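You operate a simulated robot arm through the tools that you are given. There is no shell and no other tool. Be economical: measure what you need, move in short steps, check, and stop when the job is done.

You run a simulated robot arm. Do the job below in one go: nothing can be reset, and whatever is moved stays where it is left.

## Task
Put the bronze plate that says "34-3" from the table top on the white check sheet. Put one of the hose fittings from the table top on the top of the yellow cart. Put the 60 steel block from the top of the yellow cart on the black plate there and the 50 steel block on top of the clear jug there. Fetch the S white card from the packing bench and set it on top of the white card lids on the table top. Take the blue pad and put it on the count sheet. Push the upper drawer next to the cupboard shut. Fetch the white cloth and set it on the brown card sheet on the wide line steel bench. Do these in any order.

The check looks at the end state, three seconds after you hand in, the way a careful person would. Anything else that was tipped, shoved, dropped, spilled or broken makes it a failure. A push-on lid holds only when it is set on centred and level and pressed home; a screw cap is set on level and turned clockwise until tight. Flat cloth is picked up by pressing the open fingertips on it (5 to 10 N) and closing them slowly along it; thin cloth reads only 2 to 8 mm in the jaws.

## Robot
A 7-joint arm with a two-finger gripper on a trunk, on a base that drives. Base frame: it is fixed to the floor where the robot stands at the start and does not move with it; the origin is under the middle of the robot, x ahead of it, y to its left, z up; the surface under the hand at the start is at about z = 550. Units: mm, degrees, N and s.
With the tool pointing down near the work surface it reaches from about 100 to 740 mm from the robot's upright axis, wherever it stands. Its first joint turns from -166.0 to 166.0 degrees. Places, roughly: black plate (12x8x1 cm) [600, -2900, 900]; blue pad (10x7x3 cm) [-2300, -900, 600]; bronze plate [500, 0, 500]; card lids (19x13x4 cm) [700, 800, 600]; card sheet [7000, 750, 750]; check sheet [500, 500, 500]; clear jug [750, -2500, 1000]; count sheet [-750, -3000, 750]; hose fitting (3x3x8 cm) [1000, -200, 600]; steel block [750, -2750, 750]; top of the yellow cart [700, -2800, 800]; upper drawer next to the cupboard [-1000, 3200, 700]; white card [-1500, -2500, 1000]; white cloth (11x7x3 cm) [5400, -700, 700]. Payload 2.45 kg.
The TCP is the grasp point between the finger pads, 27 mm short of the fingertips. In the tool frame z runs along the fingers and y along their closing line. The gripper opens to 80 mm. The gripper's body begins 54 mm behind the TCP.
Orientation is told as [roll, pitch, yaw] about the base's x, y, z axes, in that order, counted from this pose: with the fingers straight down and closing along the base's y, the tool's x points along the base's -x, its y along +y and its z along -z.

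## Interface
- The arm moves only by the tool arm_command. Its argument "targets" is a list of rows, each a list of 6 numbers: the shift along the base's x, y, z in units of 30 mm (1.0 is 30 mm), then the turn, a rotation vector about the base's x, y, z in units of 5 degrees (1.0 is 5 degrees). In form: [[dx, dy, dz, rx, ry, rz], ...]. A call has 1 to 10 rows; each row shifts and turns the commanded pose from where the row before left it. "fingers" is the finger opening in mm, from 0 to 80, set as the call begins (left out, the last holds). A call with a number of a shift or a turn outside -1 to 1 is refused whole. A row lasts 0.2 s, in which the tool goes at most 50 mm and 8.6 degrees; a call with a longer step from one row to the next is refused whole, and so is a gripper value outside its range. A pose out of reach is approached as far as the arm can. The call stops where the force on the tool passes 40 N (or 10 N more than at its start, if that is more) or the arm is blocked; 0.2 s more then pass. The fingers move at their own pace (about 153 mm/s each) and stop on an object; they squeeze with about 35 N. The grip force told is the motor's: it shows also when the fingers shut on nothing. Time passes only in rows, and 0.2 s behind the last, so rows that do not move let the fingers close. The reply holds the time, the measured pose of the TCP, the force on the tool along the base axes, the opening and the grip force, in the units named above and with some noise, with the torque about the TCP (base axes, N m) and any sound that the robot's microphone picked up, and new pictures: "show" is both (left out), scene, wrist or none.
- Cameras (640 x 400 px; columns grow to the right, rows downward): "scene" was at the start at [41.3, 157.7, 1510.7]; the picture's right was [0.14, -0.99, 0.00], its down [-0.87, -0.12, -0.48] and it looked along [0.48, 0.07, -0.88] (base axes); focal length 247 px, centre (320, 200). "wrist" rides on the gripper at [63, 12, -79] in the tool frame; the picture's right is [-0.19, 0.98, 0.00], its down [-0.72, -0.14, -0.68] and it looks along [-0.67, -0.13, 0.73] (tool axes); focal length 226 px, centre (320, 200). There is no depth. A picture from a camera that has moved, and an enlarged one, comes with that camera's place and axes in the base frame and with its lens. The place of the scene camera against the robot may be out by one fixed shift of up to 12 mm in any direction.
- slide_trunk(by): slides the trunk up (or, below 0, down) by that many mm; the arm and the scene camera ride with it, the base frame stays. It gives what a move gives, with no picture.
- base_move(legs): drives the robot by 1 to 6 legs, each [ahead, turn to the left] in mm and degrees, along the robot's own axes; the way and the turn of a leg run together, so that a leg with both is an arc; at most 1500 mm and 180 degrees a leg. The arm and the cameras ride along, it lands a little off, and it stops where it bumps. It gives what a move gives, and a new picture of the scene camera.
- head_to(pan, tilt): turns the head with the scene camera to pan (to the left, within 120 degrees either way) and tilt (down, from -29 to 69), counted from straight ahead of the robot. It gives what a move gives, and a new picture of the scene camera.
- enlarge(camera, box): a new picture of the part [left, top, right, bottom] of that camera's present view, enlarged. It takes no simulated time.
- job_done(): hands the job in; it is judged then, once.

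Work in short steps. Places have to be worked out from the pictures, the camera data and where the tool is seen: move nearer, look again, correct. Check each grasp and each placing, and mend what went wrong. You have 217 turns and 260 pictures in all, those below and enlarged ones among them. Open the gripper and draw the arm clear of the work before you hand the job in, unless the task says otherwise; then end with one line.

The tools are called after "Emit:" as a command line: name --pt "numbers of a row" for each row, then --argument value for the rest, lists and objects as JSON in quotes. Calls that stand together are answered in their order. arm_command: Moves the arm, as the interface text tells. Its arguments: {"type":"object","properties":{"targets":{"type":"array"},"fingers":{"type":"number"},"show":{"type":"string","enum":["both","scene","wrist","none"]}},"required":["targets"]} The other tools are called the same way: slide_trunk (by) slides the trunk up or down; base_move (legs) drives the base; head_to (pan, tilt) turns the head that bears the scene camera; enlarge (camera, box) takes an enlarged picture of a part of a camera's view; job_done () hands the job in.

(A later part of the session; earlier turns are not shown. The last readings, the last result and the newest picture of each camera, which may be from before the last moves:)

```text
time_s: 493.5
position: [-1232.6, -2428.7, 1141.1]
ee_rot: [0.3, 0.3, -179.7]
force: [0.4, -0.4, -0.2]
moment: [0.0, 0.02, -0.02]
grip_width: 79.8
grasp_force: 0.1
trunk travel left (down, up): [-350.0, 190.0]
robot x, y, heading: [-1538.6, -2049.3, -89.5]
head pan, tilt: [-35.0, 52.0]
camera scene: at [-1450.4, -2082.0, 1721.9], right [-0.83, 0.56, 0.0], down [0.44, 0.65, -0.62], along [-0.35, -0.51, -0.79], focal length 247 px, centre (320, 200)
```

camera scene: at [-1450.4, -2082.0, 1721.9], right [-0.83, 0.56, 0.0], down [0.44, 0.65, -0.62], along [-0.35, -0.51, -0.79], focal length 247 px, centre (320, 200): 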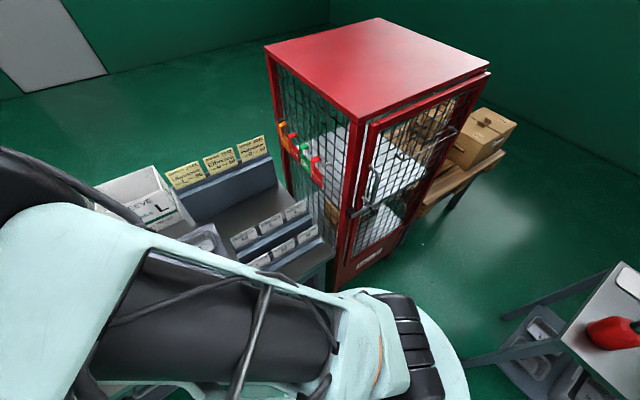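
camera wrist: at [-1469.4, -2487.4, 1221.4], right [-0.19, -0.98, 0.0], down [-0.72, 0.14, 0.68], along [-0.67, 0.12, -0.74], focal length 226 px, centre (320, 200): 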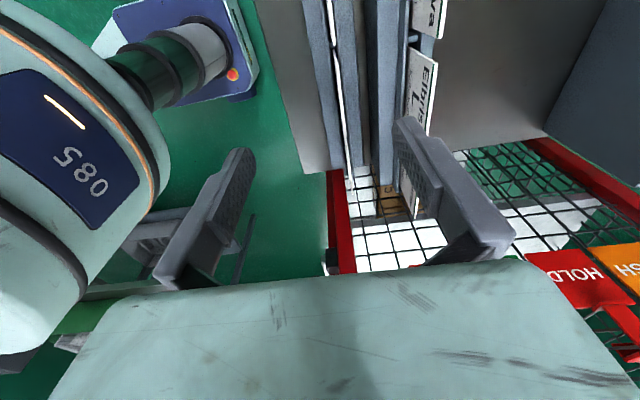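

Emit:
enlarge --camera "scene" --box '[220, 190, 340, 290]'

```text
4.00 times, centred on (280, 240) of scene
camera zoom: at [-1450.4, -2082.0, 1721.9], right [-0.83, 0.56, 0.0], down [0.44, 0.65, -0.62], along [-0.35, -0.51, -0.79], focal length 990 px, centre (480, 40)
```

zoom: 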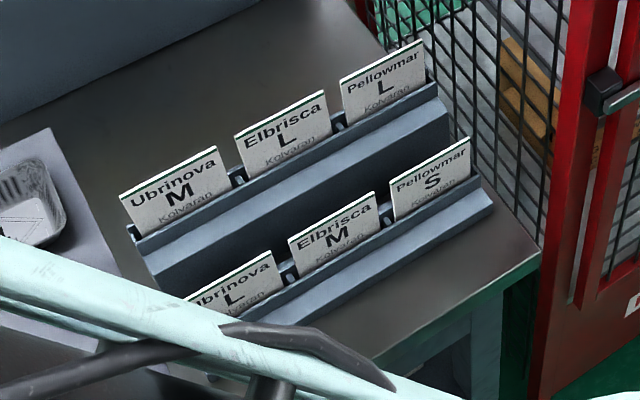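

S card: top edge spans x≈-1636…-1724 at y≈-2496, z≈942. I move above it with the fingers 30 mm open and check.

Emit:
arm_command --pt "-1 0 0 0 0 0" --pt "-1 0 0 0 0 0" --pt "-1 0 0 0 0 0" --pt "-1 0 0 0 0 0" --pt "-1 0 0 0 0 0" --pt "-1 -0.3 0 0 0 0" --pt "-1 -0.4 0 0 0 0" --pt "-1 -0.5 0 0 0 0" --pt "-1 -0.5 0 0 0 0" --pt "-1 -0.5 0 0 0 0" --fingers 34 --show "none"

Emit:
arm_command --pt "-1 0 0 0 0 0" --pt "-1 0 0 0 0 0" --pt "-1 0 0 0 0 0" --pt "-1 0 -1 0 0 0" --pt "-0.95 0 -1 0 0 0" --pt "0 0 -1 0 0 0" --pt "0 0 0 0 0 0" --show "both"

```text
time_s: 495.7
position: [-1532.7, -2498.3, 1144.4]
ee_rot: [0.3, 0.3, -179.7]
force: [-0.3, 0.4, -0.5]
moment: [0.03, -0.01, -0.02]
grip_width: 34.3
grasp_force: 0.1
trunk travel left (down, up): [-350.0, 190.0]
robot x, y, heading: [-1545.9, -2046.5, -89.3]
head pan, tilt: [-35.0, 52.0]
```

```text
time_s: 497.3
position: [-1681.6, -2496.2, 1052.3]
ee_rot: [0.3, 0.3, -179.7]
force: [-0.7, 0.3, 0.0]
moment: [0.02, 0.01, -0.05]
grip_width: 34.1
grasp_force: 0.1
trunk travel left (down, up): [-350.0, 190.0]
robot x, y, heading: [-1540.6, -2048.8, -89.6]
head pan, tilt: [-35.0, 52.0]
camera scene: at [-1450.4, -2081.7, 1722.0], right [-0.83, 0.56, 0.0], down [0.44, 0.65, -0.62], along [-0.35, -0.51, -0.79], focal length 247 px, centre (320, 200)
camera wrist: at [-1618.7, -2507.4, 1131.3], right [-0.19, -0.98, 0.0], down [-0.72, 0.14, 0.68], along [-0.67, 0.12, -0.74], focal length 226 px, centre (320, 200)
```

scene: 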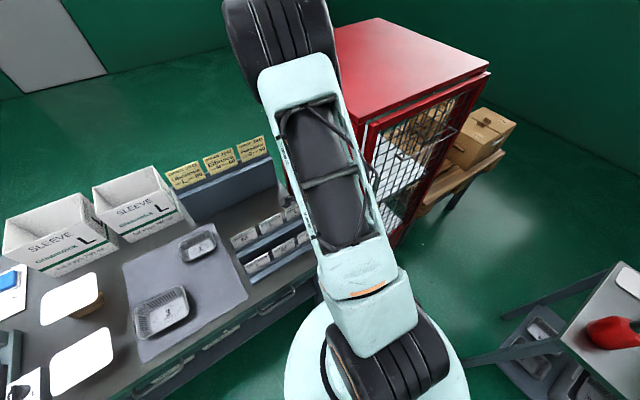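
wrist: 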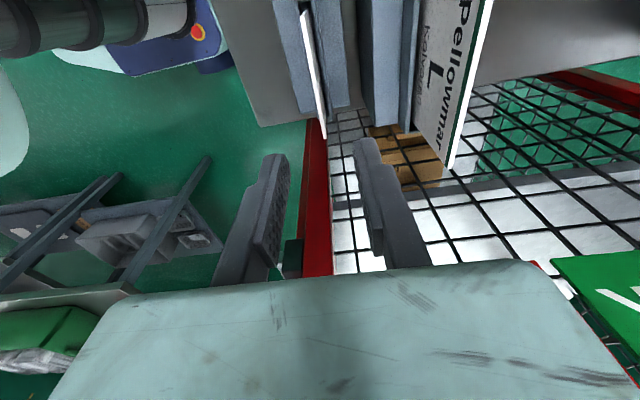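

The card line passes between the fingers: y≈-2494.5, centre x≈-1672. Descend to z≈942 and close.

Emit:
arm_command --pt "0.3 0.05 -1 0 0 0" --pt "0 0 -1 0 0 0" --pt "0 0 -1 0 0 0" --pt "0 0 -0.6 0 0 0" --pt "0 0 0 0 0 0" --show "wrist"

```text
time_s: 498.5
position: [-1671.3, -2494.4, 946.0]
ee_rot: [0.3, 0.3, -179.6]
force: [0.4, -0.3, 0.3]
moment: [-0.01, -0.03, 0.02]
grip_width: 34.0
grasp_force: 0.1
trunk travel left (down, up): [-350.0, 190.0]
robot x, y, heading: [-1540.8, -2046.8, -89.4]
head pan, tilt: [-35.0, 52.0]
camera wrist: at [-1608.5, -2507.4, 1024.1], right [-0.19, -0.98, 0.0], down [-0.72, 0.14, 0.68], along [-0.67, 0.12, -0.74], focal length 226 px, centre (320, 200)
```

wrist: 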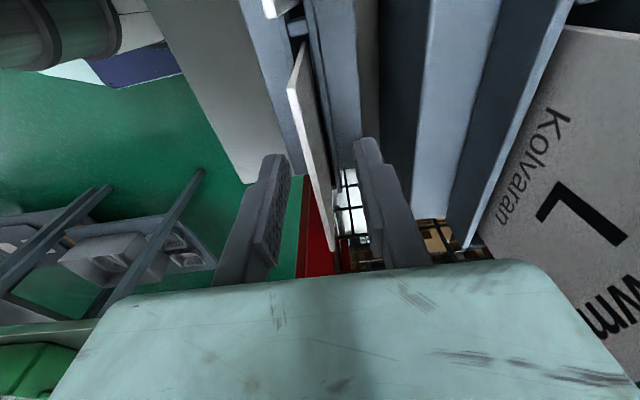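

Card is between the fingers. Close and lift slowly.

Emit:
arm_command --pt "0 0 0 0 0 0" --pt "0 0 0 0 0 0" --pt "0 0 0 0 0 0" --fingers 0 --show "wrist"

Emit:
arm_command --pt "0 0 0.5 0 0 0" --pt "0 0 0.5 0 0 0" --pt "0 0 0.6 0 0 0" --pt "0 0 0.8 0 0 0" --pt "0 0 1 0 0 0" --pt "0 0 1 0 0 0" --pt "0 0 1 0 0 0" --pt "0 0 1 0 0 0" --show "wrist"

```text
time_s: 499.3
position: [-1672.1, -2495.8, 946.3]
ee_rot: [0.3, 0.3, -179.7]
force: [0.0, 0.6, -0.1]
moment: [-0.01, 0.01, 0.01]
grip_width: 6.2
grasp_force: 31.3
trunk travel left (down, up): [-350.0, 190.0]
robot x, y, heading: [-1545.1, -2050.2, -89.6]
head pan, tilt: [-35.0, 52.0]
camera wrist: at [-1608.6, -2507.5, 1024.3], right [-0.19, -0.98, 0.0], down [-0.72, 0.14, 0.68], along [-0.67, 0.12, -0.74], focal length 226 px, centre (320, 200)
```

wrist: 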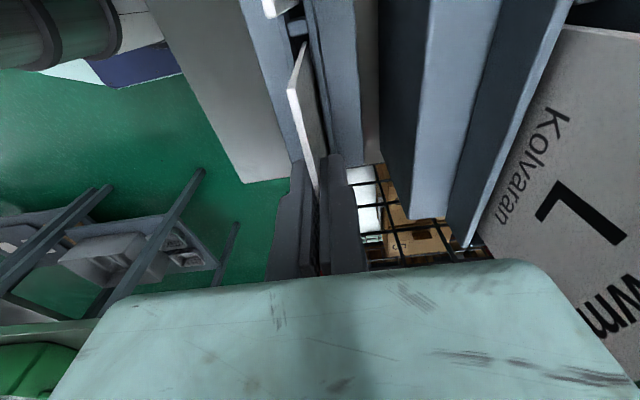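

```text
time_s: 501.1
position: [-1671.6, -2493.5, 1138.8]
ee_rot: [0.3, 0.3, -179.6]
force: [0.4, -0.2, 0.3]
moment: [0.0, -0.01, 0.02]
grip_width: 6.3
grasp_force: 30.7
trunk travel left (down, up): [-350.0, 190.0]
robot x, y, heading: [-1544.6, -2048.7, -89.4]
head pan, tilt: [-35.0, 52.0]
camera wrist: at [-1609.4, -2506.5, 1217.1], right [-0.19, -0.98, 0.0], down [-0.72, 0.14, 0.68], along [-0.66, 0.12, -0.74], focal length 226 px, centre (320, 200)
```

wrist: 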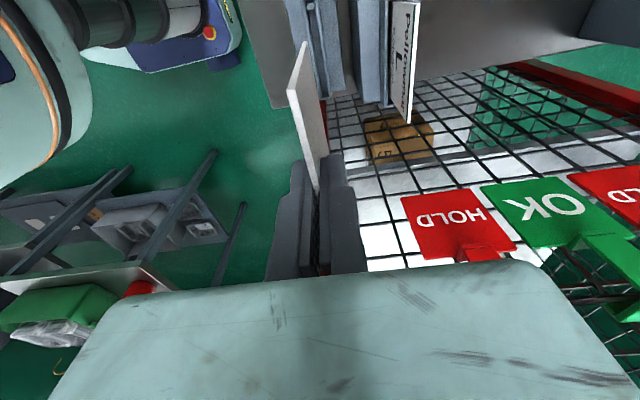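

Card is held (6 mm thick, about 88×75 mm). I retract and drive around to the table's left side, where the lids are near.

Emit:
arm_command --pt "0.8 1 0 0 0 0" --pt "0.8 1 0 0 0 0" --pt "0.8 1 0 0 0 0" --pt "0.8 0.5 0 0 0 0" --pt "0.8 0 0 0 0 0" --show "none"

Emit:
base_move --legs '[[-350, 0], [0, 164], [1500, 0], [1450, 0], [0, -75]]'

```text
time_s: 502.3
position: [-1550.2, -2389.8, 1137.9]
ee_rot: [0.3, 0.3, -179.8]
force: [-0.2, -0.8, -0.6]
moment: [0.04, 0.01, 0.0]
grip_width: 6.0
grasp_force: 30.8
trunk travel left (down, up): [-350.0, 190.0]
robot x, y, heading: [-1542.5, -2048.8, -89.4]
head pan, tilt: [-35.0, 52.0]
```

```text
time_s: 528.7
position: [-522.7, 1201.6, 1137.6]
ee_rot: [0.3, 0.3, -86.3]
force: [0.0, 0.1, -1.2]
moment: [-0.01, -0.02, 0.01]
grip_width: 5.8
grasp_force: 31.3
trunk travel left (down, up): [-350.0, 190.0]
robot x, y, heading: [-861.7, 1189.4, 4.2]
head pan, tilt: [-35.0, 52.0]
camera scene: at [-831.4, 1295.4, 1721.9], right [-0.51, -0.86, 0.0], down [-0.68, 0.41, -0.62], along [0.53, -0.32, -0.79], focal length 247 px, centre (320, 200)
```

scene: 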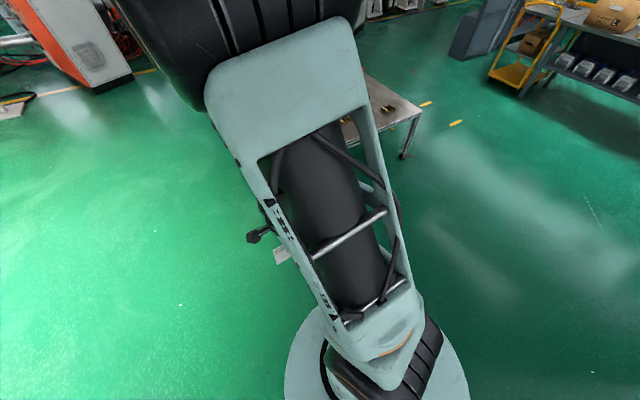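

Emit:
head_to --pan 10 --tilt 35

```text
time_s: 529.9
position: [-523.9, 1200.0, 1136.8]
ee_rot: [0.3, 0.3, -86.2]
force: [-0.2, 1.4, -1.1]
moment: [-0.01, 0.01, 0.0]
grip_width: 6.3
grasp_force: 30.6
trunk travel left (down, up): [-350.0, 190.0]
robot x, y, heading: [-863.9, 1185.4, 4.0]
head pan, tilt: [10.0, 35.0]
camera scene: at [-810.4, 1355.5, 1746.3], right [0.24, -0.97, 0.0], down [-0.56, -0.14, -0.82], along [0.79, 0.2, -0.57], focal length 247 px, centre (320, 200)
```

scene: 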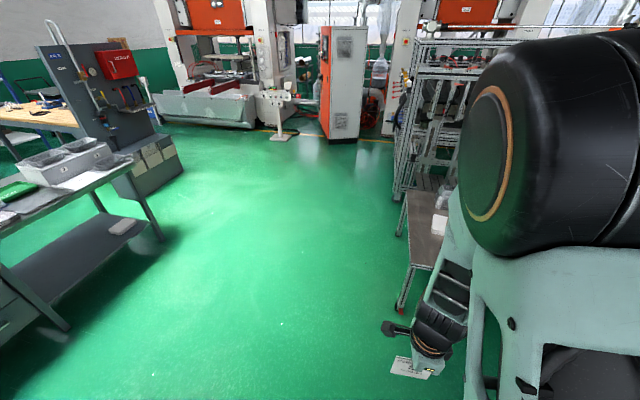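

The way is free. Drive to the table's left side and face it.

Emit:
base_move --legs '[[0, 3.5], [1200, 0], [360, 0], [0, -97.5]]'

Emit:
slide_trunk --by -150

Emit:
head_to --pan 0 --tilt 55

```text
time_s: 542.5
position: [690.2, 1043.3, 1137.4]
ee_rot: [0.3, 0.3, -179.5]
force: [0.1, 0.5, -0.2]
moment: [-0.01, 0.01, 0.02]
grip_width: 5.8
grasp_force: 31.1
trunk travel left (down, up): [-350.0, 190.0]
robot x, y, heading: [694.5, 1381.6, -89.2]
head pan, tilt: [10.0, 35.0]
camera scene: at [847.9, 1327.5, 1746.3], right [-0.98, -0.19, 0.0], down [-0.11, 0.56, -0.82], along [0.15, -0.8, -0.57], focal length 247 px, centre (320, 200)
```

scene: 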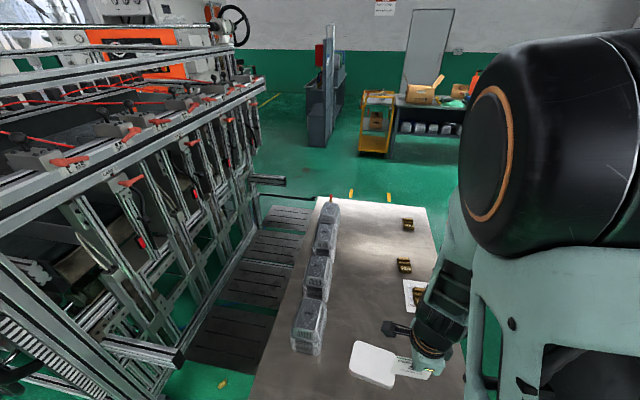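

```text
time_s: 544.2
position: [688.5, 1044.2, 988.0]
ee_rot: [0.3, 0.2, -179.7]
force: [-0.4, 0.1, 0.3]
moment: [-0.01, 0.02, -0.01]
grip_width: 5.9
grasp_force: 30.9
trunk travel left (down, up): [-200.0, 340.0]
robot x, y, heading: [694.2, 1383.7, -89.1]
head pan, tilt: [10.0, 35.0]
```

```text
time_s: 545.1
position: [688.3, 1042.5, 988.3]
ee_rot: [0.3, 0.3, -179.6]
force: [-0.3, 0.0, -0.2]
moment: [-0.03, 0.02, 0.0]
grip_width: 5.9
grasp_force: 30.8
trunk travel left (down, up): [-200.0, 340.0]
robot x, y, heading: [696.3, 1382.9, -89.5]
head pan, tilt: [0.0, 55.0]
camera scene: at [832.5, 1342.0, 1568.1], right [-1.0, -0.01, 0.0], down [-0.01, 0.82, -0.57], along [0.01, -0.57, -0.82], focal length 247 px, centre (320, 200)
```

scene: 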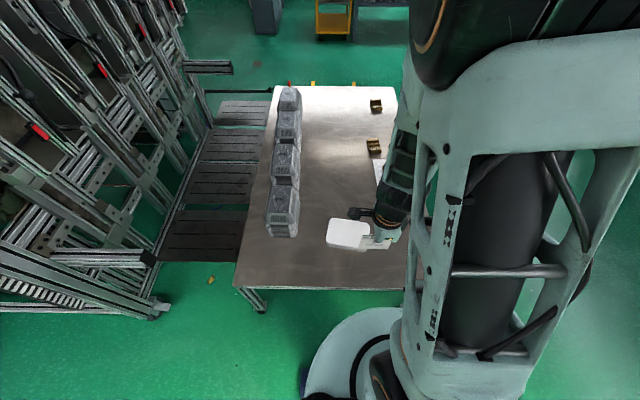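

The lids' top centre is about (705,824), long side nearly along x. I'll tilt the hand to point toward -y so the card lies almost flat, then lower its leading edge onto the lids.

Emit:
arm_command --pt "0.06 -0.63 0 -0.96 0 0" --pt "0.06 -0.63 0 -0.96 0 0" --pt "0.06 -0.63 0 -0.96 0 0" --pt "0.06 -0.63 0 -0.96 0 0" --pt "0.06 -0.63 0 -0.96 0 0" --pt "0.06 -0.63 0 -0.96 0 0" --pt "0.06 -0.63 0 -0.96 0 0" --pt "0.06 -0.63 0 -0.96 0 0" --pt "0.06 -0.63 0 -0.96 0 0" --pt "0.06 -0.63 0 -0.96 0 0" --show "none"

Emit:
arm_command --pt "0 0 -1 -0.96 0 0" --pt "0 0 -1 -0.96 0 0" --pt "0 0 -1 -0.96 0 0" --pt "0 0 -1 -0.96 0 0" --pt "0 0 -1 -0.96 0 0" --pt "0 0 -1 0 0 0" --pt "0 0 0 0 0 0"

```text
time_s: 547.3
position: [707.6, 854.6, 988.0]
ee_rot: [48.4, -0.2, -179.5]
force: [-0.8, 0.8, -0.5]
moment: [0.0, -0.02, 0.0]
grip_width: 6.1
grasp_force: 30.9
trunk travel left (down, up): [-200.0, 340.0]
robot x, y, heading: [695.5, 1383.6, -89.2]
head pan, tilt: [0.0, 55.0]
```

```text
time_s: 548.9
position: [706.1, 856.4, 805.3]
ee_rot: [72.4, -0.2, -179.5]
force: [-0.6, 0.3, 0.2]
moment: [-0.02, -0.03, 0.01]
grip_width: 5.8
grasp_force: 30.5
trunk travel left (down, up): [-200.0, 340.0]
robot x, y, heading: [694.0, 1386.4, -89.0]
head pan, tilt: [0.0, 55.0]
camera scene: at [832.3, 1341.8, 1568.1], right [-1.0, -0.01, 0.0], down [-0.01, 0.82, -0.57], along [0.01, -0.57, -0.82], focal length 247 px, centre (320, 200)
camera wrist: at [768.7, 928.7, 841.2], right [-0.19, -0.3, 0.94], down [-0.72, 0.69, 0.08], along [-0.67, -0.66, -0.34], focal length 226 px, centre (320, 200)
```

scene: 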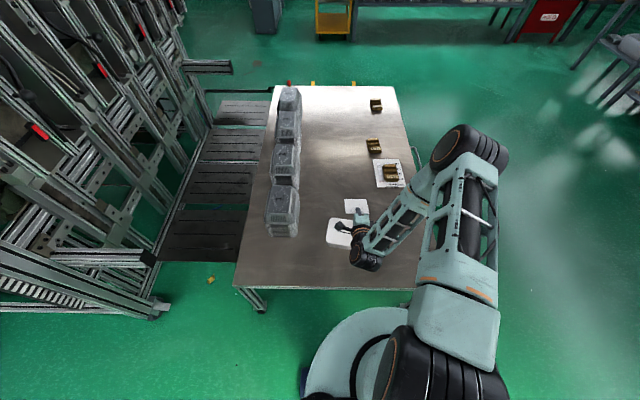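
wrist: 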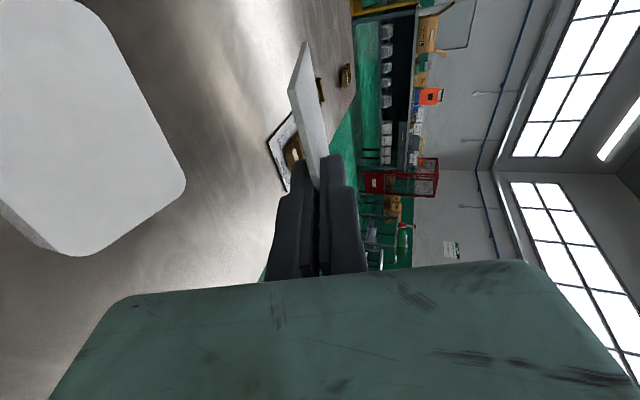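

Lids centre is about (712,825); the card is above it. Lower: fast to z≈632, then in small steps until the leading edge touches.

Emit:
arm_command --pt "0.2 0 -1 0 0 0" --pt "0 0 -1 0 0 0" --pt "0 0 -1 0 0 0" --pt "0 0 -1 0 0 0" --pt "0 0 -1 0 0 0" --pt "0 0 -0.7 0 0 0" --pt "0 0 0 0 0 0" --show "both"

```text
time_s: 550.5
position: [712.4, 855.1, 637.0]
ee_rot: [72.3, -0.4, -179.5]
force: [-0.2, -0.1, -0.2]
moment: [0.02, -0.01, -0.03]
grip_width: 5.9
grasp_force: 30.9
trunk travel left (down, up): [-200.0, 340.0]
robot x, y, heading: [694.3, 1386.3, -89.1]
head pan, tilt: [0.0, 55.0]
camera scene: at [832.4, 1341.9, 1568.1], right [-1.0, -0.01, 0.0], down [-0.01, 0.82, -0.57], along [0.01, -0.57, -0.82], focal length 247 px, centre (320, 200)
camera wrist: at [775.6, 927.3, 671.2], right [-0.19, -0.3, 0.94], down [-0.72, 0.69, 0.08], along [-0.67, -0.66, -0.34], focal length 226 px, centre (320, 200)
```

scene: 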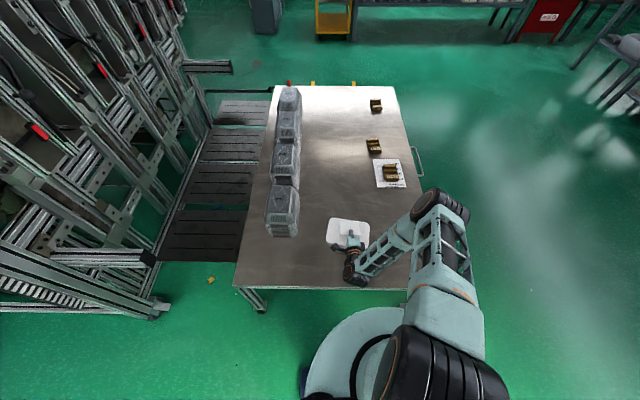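
wrist: 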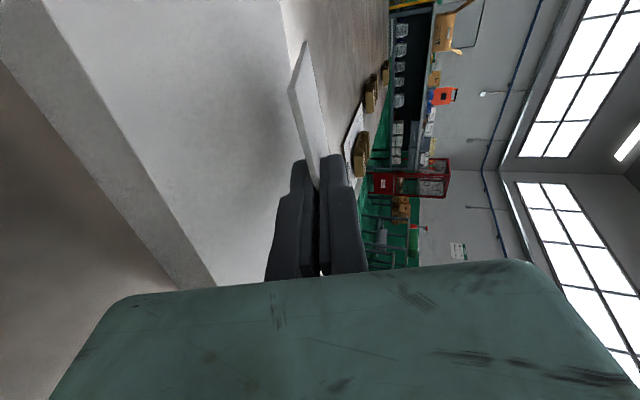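

Emit:
arm_command --pt "0 0 -0.13 0 0 0" --pt "0 0 -0.13 0 0 0" --pt "0 0 -0.13 0 0 0" --pt "0 0 0 0 0 0" --show "wrist"

```text
time_s: 551.5
position: [712.8, 855.2, 625.5]
ee_rot: [72.3, -0.2, -179.6]
force: [0.5, 0.0, -0.1]
moment: [0.04, 0.0, -0.03]
grip_width: 6.1
grasp_force: 31.1
trunk travel left (down, up): [-200.0, 340.0]
robot x, y, heading: [696.7, 1380.2, -89.0]
head pan, tilt: [0.0, 55.0]
camera wrist: at [775.3, 927.5, 659.9], right [-0.19, -0.3, 0.94], down [-0.72, 0.69, 0.08], along [-0.67, -0.66, -0.34], focal length 226 px, centre (320, 200)
```

wrist: 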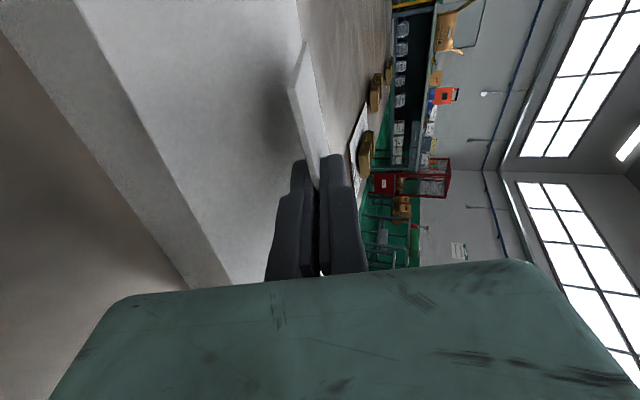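

Emit:
arm_command --pt "0 0 -0.1 0 0 0" --pt "0 0 -0.1 0 0 0" --pt "0 0 -0.1 0 0 0" --pt "0 0 0 0 0 0" --show "wrist"

```text
time_s: 552.5
position: [711.9, 854.1, 615.5]
ee_rot: [72.3, -0.3, -179.6]
force: [-0.3, -0.4, -0.2]
moment: [0.02, 0.01, 0.01]
grip_width: 5.9
grasp_force: 30.9
trunk travel left (down, up): [-200.0, 340.0]
robot x, y, heading: [699.3, 1382.6, -89.0]
head pan, tilt: [0.0, 55.0]
camera wrist: at [775.2, 926.9, 650.4], right [-0.19, -0.3, 0.94], down [-0.72, 0.69, 0.08], along [-0.67, -0.66, -0.34], focal length 226 px, centre (320, 200)
```

wrist: 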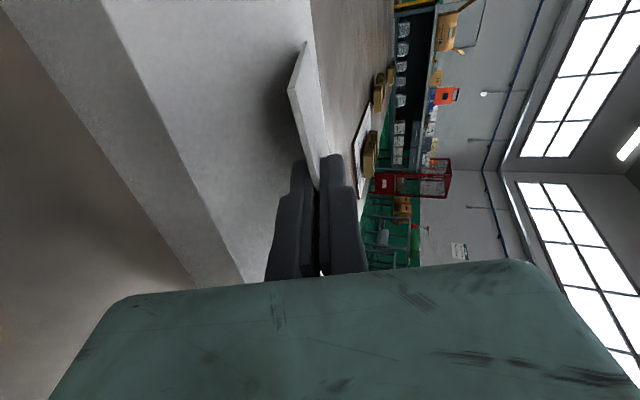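

Emit:
arm_command --pt "0 0 -0.1 0 0 0" --pt "0 0 -0.1 0 0 0" --pt "0 0 0 0 0 0" --show "wrist"

```text
time_s: 553.3
position: [712.3, 854.9, 609.9]
ee_rot: [72.4, -0.3, -179.6]
force: [-0.4, 1.5, 6.8]
moment: [-0.43, -0.06, 0.02]
grip_width: 5.9
grasp_force: 30.4
trunk travel left (down, up): [-200.0, 340.0]
robot x, y, heading: [701.0, 1386.4, -89.6]
head pan, tilt: [0.0, 55.0]
camera wrist: at [775.4, 926.9, 644.3], right [-0.19, -0.3, 0.94], down [-0.72, 0.69, 0.07], along [-0.67, -0.66, -0.34], focal length 226 px, centre (320, 200)
```

wrist: 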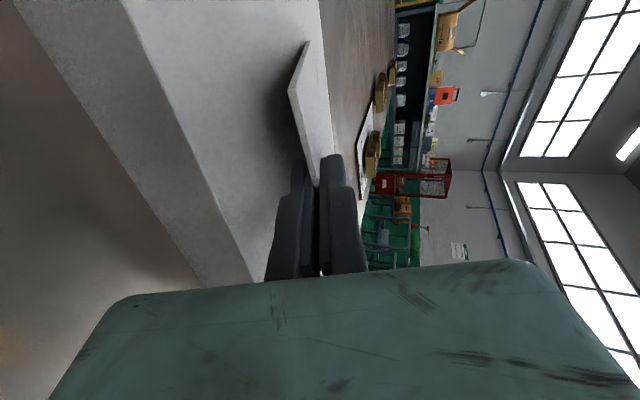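

Leading edge touches (7 N). I open just a little and slide the fingers back out along their axis.

Emit:
arm_command --pt "0 0 0 0 0 0" --pt "0 0 0 0 0 0" --pt "0 0.3 0.1 0 0 0" --pt "0 0.3 0.1 0 0 0" --pt "0 0.3 0.1 0 0 0" --pt "0 0.3 0.1 0 0 0" --pt "0 0.3 0.1 0 0 0" --pt "0 0.4 0.13 0 0 0" --fingers 13

```text
time_s: 555.1
position: [713.1, 913.0, 629.5]
ee_rot: [72.3, -0.3, -179.5]
force: [-0.6, -0.5, -0.7]
moment: [0.0, 0.01, 0.05]
grip_width: 13.0
grasp_force: 0.1
trunk travel left (down, up): [-200.0, 340.0]
robot x, y, heading: [698.4, 1384.2, -89.3]
head pan, tilt: [0.0, 55.0]
camera scene: at [832.4, 1341.9, 1568.1], right [-1.0, -0.01, 0.0], down [-0.01, 0.82, -0.57], along [0.01, -0.57, -0.82], focal length 247 px, centre (320, 200)
camera wrist: at [775.5, 983.9, 663.4], right [-0.19, -0.3, 0.94], down [-0.72, 0.69, 0.08], along [-0.67, -0.66, -0.34], focal length 226 px, centre (320, 200)
```

scene: 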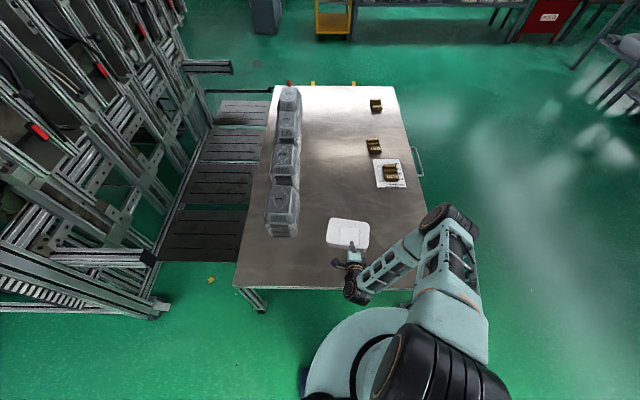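
wrist: 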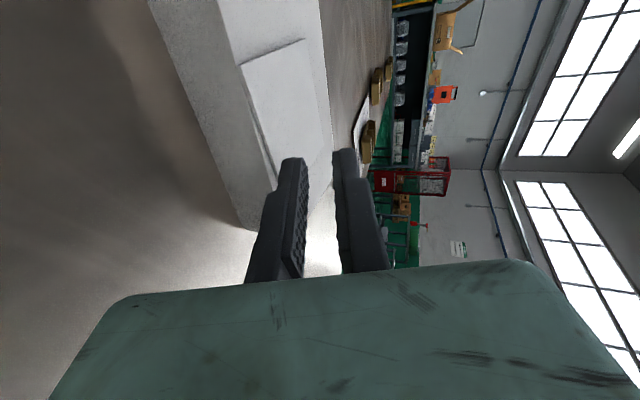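

The card dropped flat onto the lids. Withdraw, bring the hand upright and look.

Emit:
arm_command --pt "0 0.8 0.5 0 0 0" --pt "0 0.5 1 0.5 0 0" --pt "0 0 1 1 0 0" --pt "0 0 1 1 0 0" --pt "0 0 1 1 0 0" --pt "0 0 1 1 0 0" --pt "0 0 1 1 0 0" --pt "0 0 1 1 0 0" --pt "0 0 1 1 0 0" --pt "0 0 1 1 0 0" --show "none"

Emit:
arm_command --pt "0 0 0 1 0 0" --pt "0 0 0 1 0 0" --pt "0 0 0 1 0 0" --pt "0 0 0 1 0 0" --pt "0 0 0 1 0 0" --pt "0 0 0 1 0 0" --show "none"

Emit:
enlarge --camera "scene" --box '[240, 160, 440, 300]'

```text
time_s: 557.3
position: [714.5, 950.8, 914.4]
ee_rot: [29.8, 0.1, -179.6]
force: [0.0, -0.7, -0.3]
moment: [0.01, 0.0, -0.01]
grip_width: 13.2
grasp_force: 0.0
trunk travel left (down, up): [-200.0, 340.0]
robot x, y, heading: [694.4, 1382.2, -88.9]
head pan, tilt: [0.0, 55.0]
```

```text
time_s: 558.7
position: [711.3, 950.9, 915.4]
ee_rot: [-0.2, 0.5, -179.7]
force: [0.2, -0.1, -1.3]
moment: [-0.01, -0.08, -0.04]
grip_width: 12.9
grasp_force: 0.1
trunk travel left (down, up): [-200.0, 340.0]
robot x, y, heading: [694.6, 1387.2, -89.3]
head pan, tilt: [0.0, 55.0]
```

```text
2.86 times, centred on (340, 230) of scene
camera zoom: at [829.9, 1341.4, 1568.3], right [-1.0, -0.01, 0.0], down [-0.01, 0.82, -0.57], along [0.01, -0.57, -0.82], focal length 707 px, centre (263, 114)
```

zoom: 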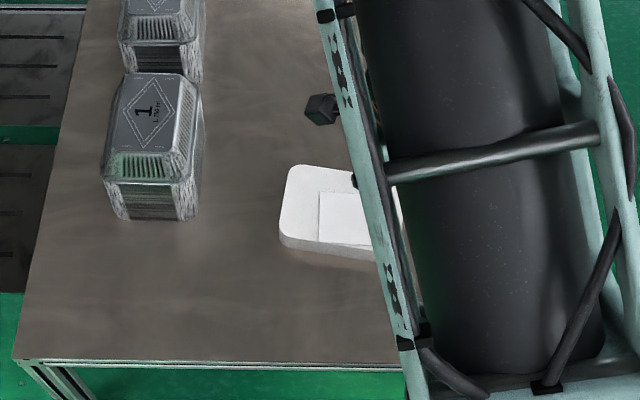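

The S card lies flat on the lids. Last job: the cloth at around (5400,-700). I look toward +x to find the way.

Emit:
head_to --pan 95 --tilt 12

Emit:
head_to --pan 60 --tilt 10

```text
time_s: 560.4
position: [713.1, 950.0, 913.8]
ee_rot: [-0.1, 0.3, -179.6]
force: [0.4, 0.4, 0.1]
moment: [0.0, 0.02, 0.02]
grip_width: 13.0
grasp_force: 0.1
trunk travel left (down, up): [-200.0, 340.0]
robot x, y, heading: [696.5, 1383.2, -89.2]
head pan, tilt: [95.0, 12.0]
camera scene: at [924.3, 1423.4, 1633.2], right [0.1, -0.99, 0.0], down [-0.21, -0.02, -0.98], along [0.97, 0.1, -0.21], focal length 247 px, centre (320, 200)
```

scene: 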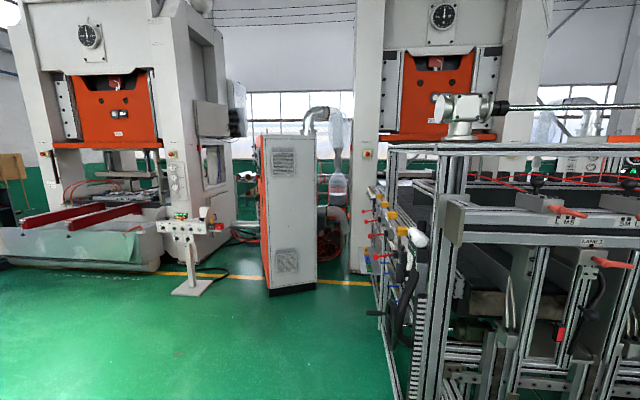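

```text
time_s: 561.4
position: [712.3, 951.3, 914.6]
ee_rot: [-0.1, 0.3, -179.6]
force: [0.1, -0.9, -0.4]
moment: [-0.02, 0.01, 0.0]
grip_width: 13.1
grasp_force: 0.1
trunk travel left (down, up): [-200.0, 340.0]
robot x, y, heading: [695.7, 1385.8, -88.9]
head pan, tilt: [60.0, 10.0]
camera scene: at [912.7, 1368.7, 1636.4], right [-0.49, -0.87, 0.0], down [-0.15, 0.09, -0.98], along [0.86, -0.48, -0.17], focal length 247 px, centre (320, 200)
```

scene: 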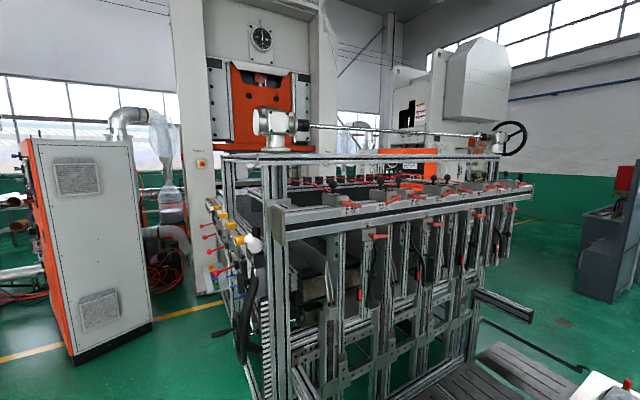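

Emit:
head_to --pan 120 --tilt 12

```text
time_s: 562.7
position: [712.7, 950.4, 913.2]
ee_rot: [-0.1, 0.3, -179.6]
force: [0.9, 0.3, -0.1]
moment: [-0.01, -0.01, 0.04]
grip_width: 12.8
grasp_force: 0.0
trunk travel left (down, up): [-200.0, 340.0]
robot x, y, heading: [699.9, 1382.4, -89.1]
head pan, tilt: [120.0, 12.0]
camera scene: at [911.7, 1461.7, 1633.2], right [0.51, -0.86, 0.0], down [-0.18, -0.11, -0.98], along [0.84, 0.5, -0.21], focal length 247 px, centre (320, 200)
```

scene: 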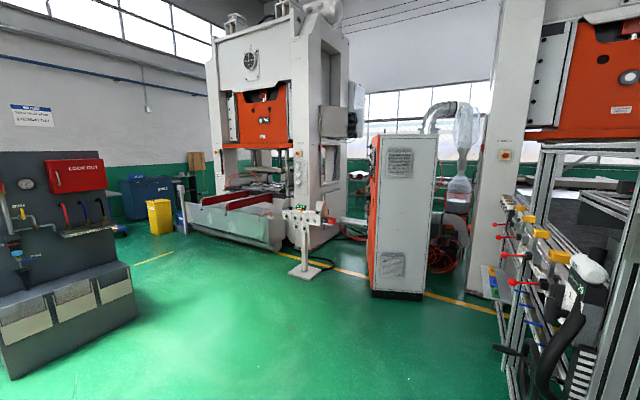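

The machine line blocks the direct way; the free route is around the right side, past the drum bench corridor (y≈-5300), then behind the machines. I retract the arm and drive there in stages.

Emit:
arm_command --pt "0 1 0 0 0 0" --pt "0 1 0 0 0 0" --pt "0 0.7 0 0 0 0" --show "none"

Emit:
base_move --legs '[[0, -90], [1150, 0], [0, 90], [1500, 0], [1500, 0], [0, 90]]'

```text
time_s: 563.5
position: [712.4, 1032.8, 914.5]
ee_rot: [-0.3, 0.3, -179.6]
force: [0.3, 0.3, 0.7]
moment: [-0.02, -0.01, 0.02]
grip_width: 12.9
grasp_force: 0.0
trunk travel left (down, up): [-200.0, 340.0]
robot x, y, heading: [697.4, 1382.5, -89.0]
head pan, tilt: [120.0, 12.0]
```

```text
time_s: 595.1
position: [-18.2, -1641.6, 915.2]
ee_rot: [-0.2, 0.3, -91.8]
force: [-0.3, -0.5, -0.3]
moment: [0.01, 0.04, -0.02]
grip_width: 12.9
grasp_force: 0.0
trunk travel left (down, up): [-200.0, 340.0]
robot x, y, heading: [-370.4, -1647.7, -1.5]
head pan, tilt: [120.0, 12.0]
camera scene: at [-434.3, -1414.5, 1633.2], right [0.88, 0.48, 0.0], down [0.1, -0.18, -0.98], along [-0.47, 0.86, -0.21], focal length 247 px, centre (320, 200)
```

scene: 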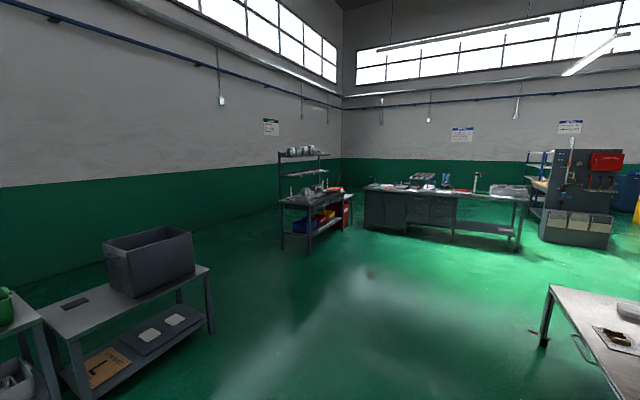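

Emit:
base_move --legs '[[1450, 0], [1390, 0], [0, -88.5], [1500, 0], [1500, 0], [550, 0]]'

Emit:
head_to --pan 75 --tilt 22

```text
time_s: 629.5
position: [2351.6, -5628.5, 913.8]
ee_rot: [-0.3, 0.4, 177.5]
force: [-0.9, -0.1, -0.1]
moment: [0.01, 0.0, -0.01]
grip_width: 12.9
grasp_force: 0.0
trunk travel left (down, up): [-200.0, 340.0]
robot x, y, heading: [2351.6, -5278.2, -92.3]
head pan, tilt: [120.0, 12.0]
camera scene: at [2572.4, -5211.7, 1633.2], right [0.47, -0.88, 0.0], down [-0.18, -0.1, -0.98], along [0.87, 0.46, -0.21], focal length 247 px, centre (320, 200)
```

scene: 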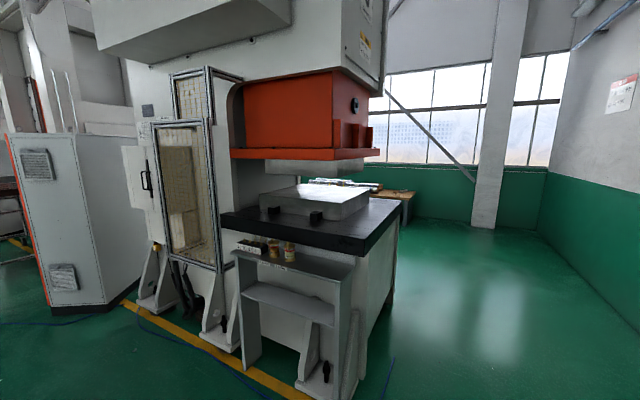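

```text
time_s: 630.6
position: [2351.6, -5629.0, 915.6]
ee_rot: [-0.1, 0.3, 177.5]
force: [0.1, -0.3, 0.1]
moment: [-0.01, -0.02, -0.02]
grip_width: 12.7
grasp_force: 0.0
trunk travel left (down, up): [-200.0, 340.0]
robot x, y, heading: [2355.6, -5274.9, -92.3]
head pan, tilt: [75.0, 22.0]
camera scene: at [2578.6, -5282.3, 1616.9], right [-0.3, -0.96, 0.0], down [-0.36, 0.11, -0.93], along [0.89, -0.27, -0.37], focal length 247 px, centre (320, 200)
```

scene: 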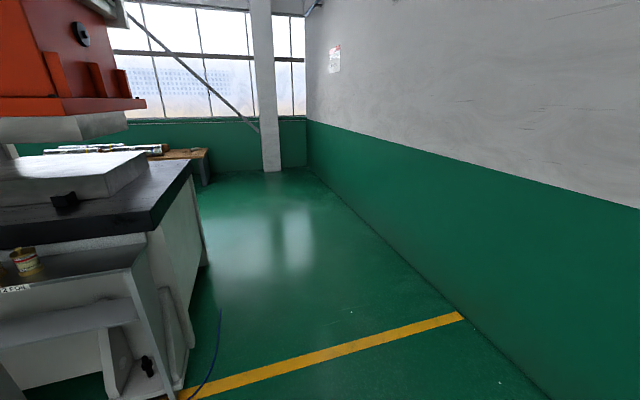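

The side passage is clear (machine side at y≈-4750, wall at -6840). Drive through at y≈-5450.

Emit:
base_move --legs '[[180, 0], [0, 92.3], [1500, 0], [1500, 0], [500, 0]]'

Emit:
head_to --pan 75 --tilt 18

```text
time_s: 634.0
position: [2511.7, -5750.5, 914.8]
ee_rot: [-0.1, 0.4, -152.5]
force: [-0.2, -0.6, 0.8]
moment: [0.07, -0.06, 0.01]
grip_width: 13.2
grasp_force: 0.1
trunk travel left (down, up): [-200.0, 340.0]
robot x, y, heading: [2338.3, -5442.3, -72.8]
head pan, tilt: [75.0, 22.0]
stopped in leg 2: the robot was blocked; the commanded pose is now the measured one
camera scene: at [2557.2, -5373.2, 1617.1], right [0.04, -1.0, 0.0], down [-0.37, -0.01, -0.93], along [0.93, 0.03, -0.37], focal length 247 px, centre (320, 200)
```

scene: 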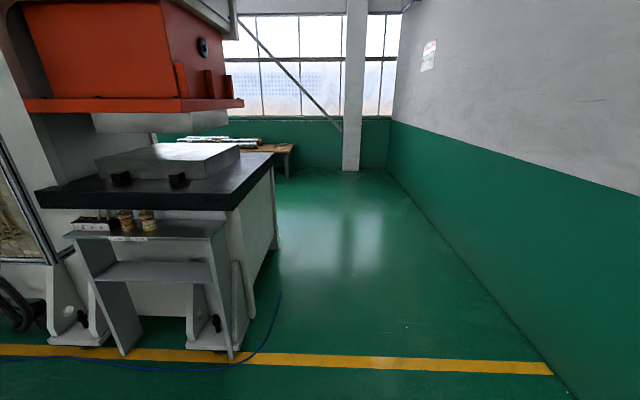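

```text
time_s: 634.6
position: [2512.2, -5749.1, 915.0]
ee_rot: [0.0, 0.3, -152.7]
force: [-0.4, -0.4, -0.8]
moment: [-0.02, -0.01, 0.0]
grip_width: 12.8
grasp_force: 0.1
trunk travel left (down, up): [-200.0, 340.0]
robot x, y, heading: [2344.1, -5441.2, -72.9]
head pan, tilt: [75.0, 18.0]
camera scene: at [2558.8, -5371.0, 1623.4], right [0.04, -1.0, 0.0], down [-0.31, -0.01, -0.95], along [0.95, 0.03, -0.31], focal length 247 px, centre (320, 200)
```

scene: 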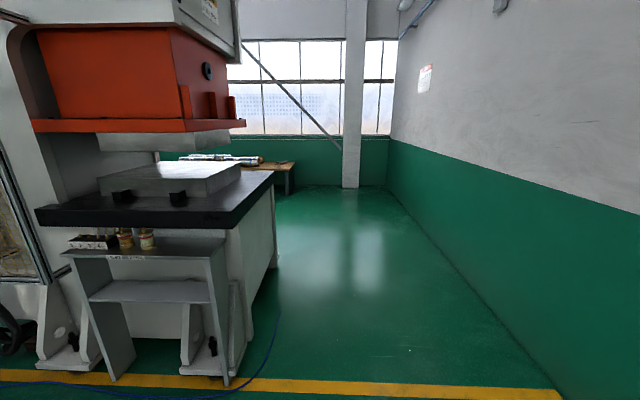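

The rear brushed the drum bench. I drive straight ahead first, then turn in an arc away from it.

Emit:
base_move --legs '[[500, 0], [500, 73]]'

Emit:
head_to --pan 110 --tilt 30

```text
time_s: 636.0
position: [2512.3, -5766.5, 913.9]
ee_rot: [-0.2, 0.3, -153.4]
force: [-0.2, 0.0, -0.2]
moment: [-0.01, -0.04, 0.02]
grip_width: 13.1
grasp_force: 0.0
trunk travel left (down, up): [-200.0, 340.0]
robot x, y, heading: [2345.3, -5456.2, -75.1]
head pan, tilt: [75.0, 18.0]
stopped in leg 1: the robot was blocked; the commanded pose is now the measured one
camera scene: at [2565.4, -5394.9, 1623.5], right [-0.01, -1.0, 0.0], down [-0.31, 0.0, -0.95], along [0.95, -0.01, -0.31], focal length 247 px, centre (320, 200)
```

scene: 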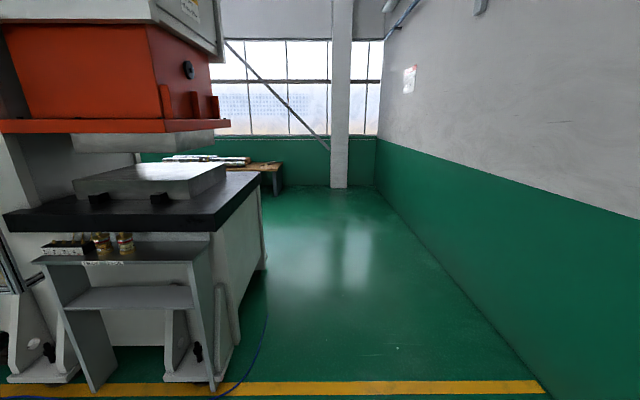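

```text
time_s: 637.0
position: [2513.0, -5765.7, 914.9]
ee_rot: [-0.1, 0.3, -153.4]
force: [0.3, -0.2, 0.1]
moment: [-0.01, 0.01, 0.02]
grip_width: 13.2
grasp_force: 0.0
trunk travel left (down, up): [-200.0, 340.0]
robot x, y, heading: [2346.9, -5454.7, -75.4]
head pan, tilt: [110.0, 30.0]
camera scene: at [2547.0, -5342.4, 1604.1], right [0.57, -0.82, 0.0], down [-0.41, -0.28, -0.87], along [0.71, 0.49, -0.5], focal length 247 px, centre (320, 200)
```

scene: 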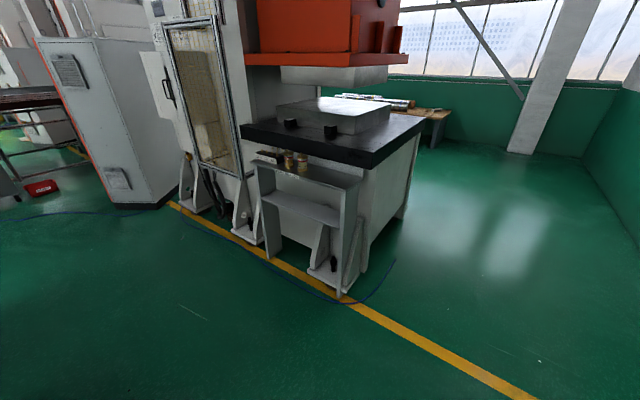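

Still catching. I straighten back to heading -92°, reverse up the corridor, and come down again farther from the drum bench.

Emit:
base_move --legs '[[0, -16], [-300, 0]]'

```text
time_s: 640.0
position: [2428.0, -5504.9, 914.4]
ee_rot: [-0.2, 0.4, -170.0]
force: [0.9, 0.3, 0.3]
moment: [-0.01, 0.0, 0.01]
grip_width: 13.1
grasp_force: 0.0
trunk travel left (down, up): [-200.0, 340.0]
robot x, y, heading: [2352.5, -5162.2, -92.4]
head pan, tilt: [110.0, 30.0]
camera scene: at [2579.1, -5110.6, 1604.1], right [0.3, -0.95, 0.0], down [-0.48, -0.15, -0.87], along [0.82, 0.26, -0.5], focal length 247 px, centre (320, 200)
```

scene: 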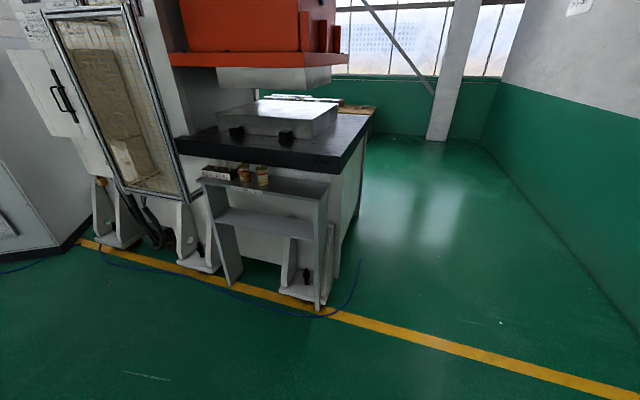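

Emit:
base_move --legs '[[-1200, 0], [-1100, 0], [0, 23], [1500, 0], [350, 0], [0, -20]]'

```text
time_s: 662.4
position: [3191.2, -4909.2, 915.0]
ee_rot: [-0.2, 0.3, -166.4]
force: [-0.1, 0.2, 0.3]
moment: [-0.02, 0.0, 0.02]
grip_width: 13.0
grasp_force: 0.1
trunk travel left (down, up): [-200.0, 340.0]
robot x, y, heading: [3099.0, -4568.8, -88.9]
head pan, tilt: [110.0, 30.0]
camera scene: at [3318.6, -4506.2, 1604.1], right [0.36, -0.93, 0.0], down [-0.47, -0.18, -0.87], along [0.81, 0.31, -0.5], focal length 247 px, centre (320, 200)
```

scene: 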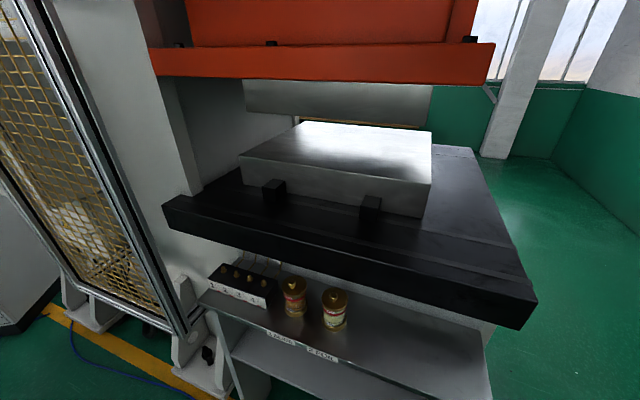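

Emit:
base_move --legs '[[930, 0], [0, 89], [1500, 0], [1350, 0]]'

Emit:
head_to --pan 80 --tilt 18

```text
time_s: 684.5
position: [6300.5, -5467.9, 914.5]
ee_rot: [-0.2, 0.3, -79.8]
force: [0.9, 0.3, 0.4]
moment: [0.01, 0.03, 0.01]
grip_width: 13.0
grasp_force: 0.0
trunk travel left (down, up): [-200.0, 340.0]
robot x, y, heading: [5958.7, -5544.3, -2.1]
head pan, tilt: [110.0, 30.0]
camera scene: at [5910.5, -5306.8, 1604.1], right [0.95, 0.31, 0.0], down [0.15, -0.48, -0.87], along [-0.27, 0.82, -0.5], focal length 247 px, centre (320, 200)
```

scene: 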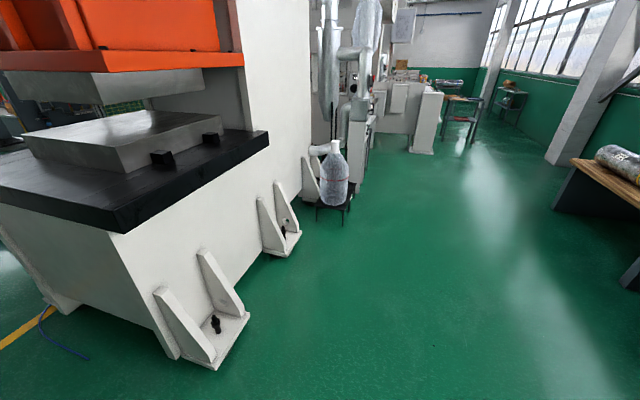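

```text
time_s: 685.4
position: [6300.3, -5468.7, 915.5]
ee_rot: [-0.1, 0.4, -79.8]
force: [-0.8, -0.7, 0.6]
moment: [-0.05, 0.01, 0.0]
grip_width: 12.8
grasp_force: 0.1
trunk travel left (down, up): [-200.0, 340.0]
robot x, y, heading: [5957.0, -5542.7, -2.0]
head pan, tilt: [80.0, 18.0]
camera scene: at [5957.7, -5301.7, 1623.4], right [0.98, -0.21, 0.0], down [-0.07, -0.3, -0.95], along [0.2, 0.93, -0.31], focal length 247 px, centre (320, 200)
```

scene: 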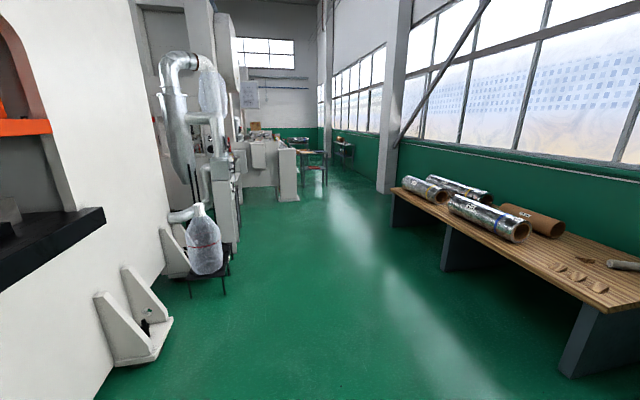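

Behind the machines there is a wide corridor north. I drive up it at x≈6300 to near y≈-1900.

Emit:
base_move --legs '[[330, 0], [0, 92], [1500, 0], [1500, 0], [700, 0]]'

Emit:
head_to --pan 15 --tilt 25

```text
time_s: 708.8
position: [6361.4, -1573.2, 915.3]
ee_rot: [-0.2, 0.2, 9.1]
force: [0.1, 0.2, 0.1]
moment: [0.04, 0.01, 0.0]
grip_width: 13.0
grasp_force: 0.1
trunk travel left (down, up): [-200.0, 340.0]
robot x, y, heading: [6431.8, -1916.4, 86.8]
head pan, tilt: [80.0, 18.0]
camera scene: at [6192.2, -1900.3, 1623.4], right [0.23, 0.97, 0.0], down [0.3, -0.07, -0.95], along [-0.93, 0.22, -0.31], focal length 247 px, centre (320, 200)
```

scene: 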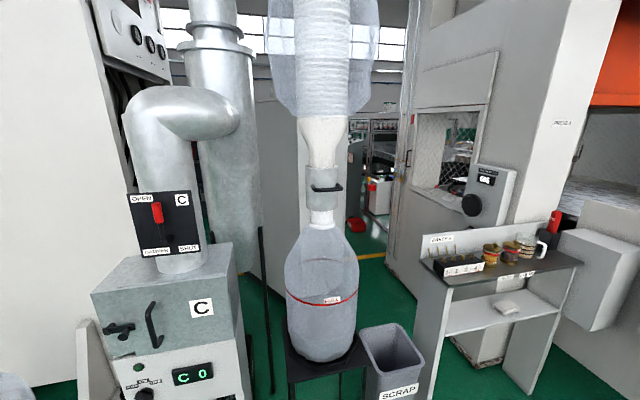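

```text
time_s: 710.2
position: [6361.8, -1573.8, 914.4]
ee_rot: [-0.2, 0.2, 9.2]
force: [0.1, -0.3, 0.4]
moment: [-0.02, 0.03, 0.01]
grip_width: 13.0
grasp_force: 0.1
trunk travel left (down, up): [-200.0, 340.0]
robot x, y, heading: [6427.0, -1920.6, 86.7]
head pan, tilt: [15.0, 25.0]
camera scene: at [6264.3, -1831.8, 1612.1], right [0.98, 0.2, 0.0], down [0.09, -0.41, -0.91], along [-0.18, 0.89, -0.42], focal length 247 px, centre (320, 200)
```

scene: 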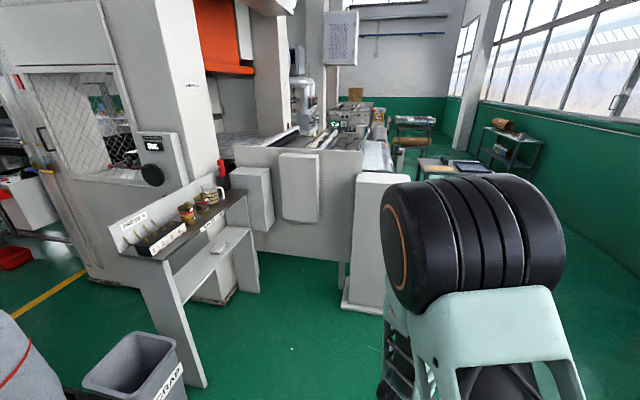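

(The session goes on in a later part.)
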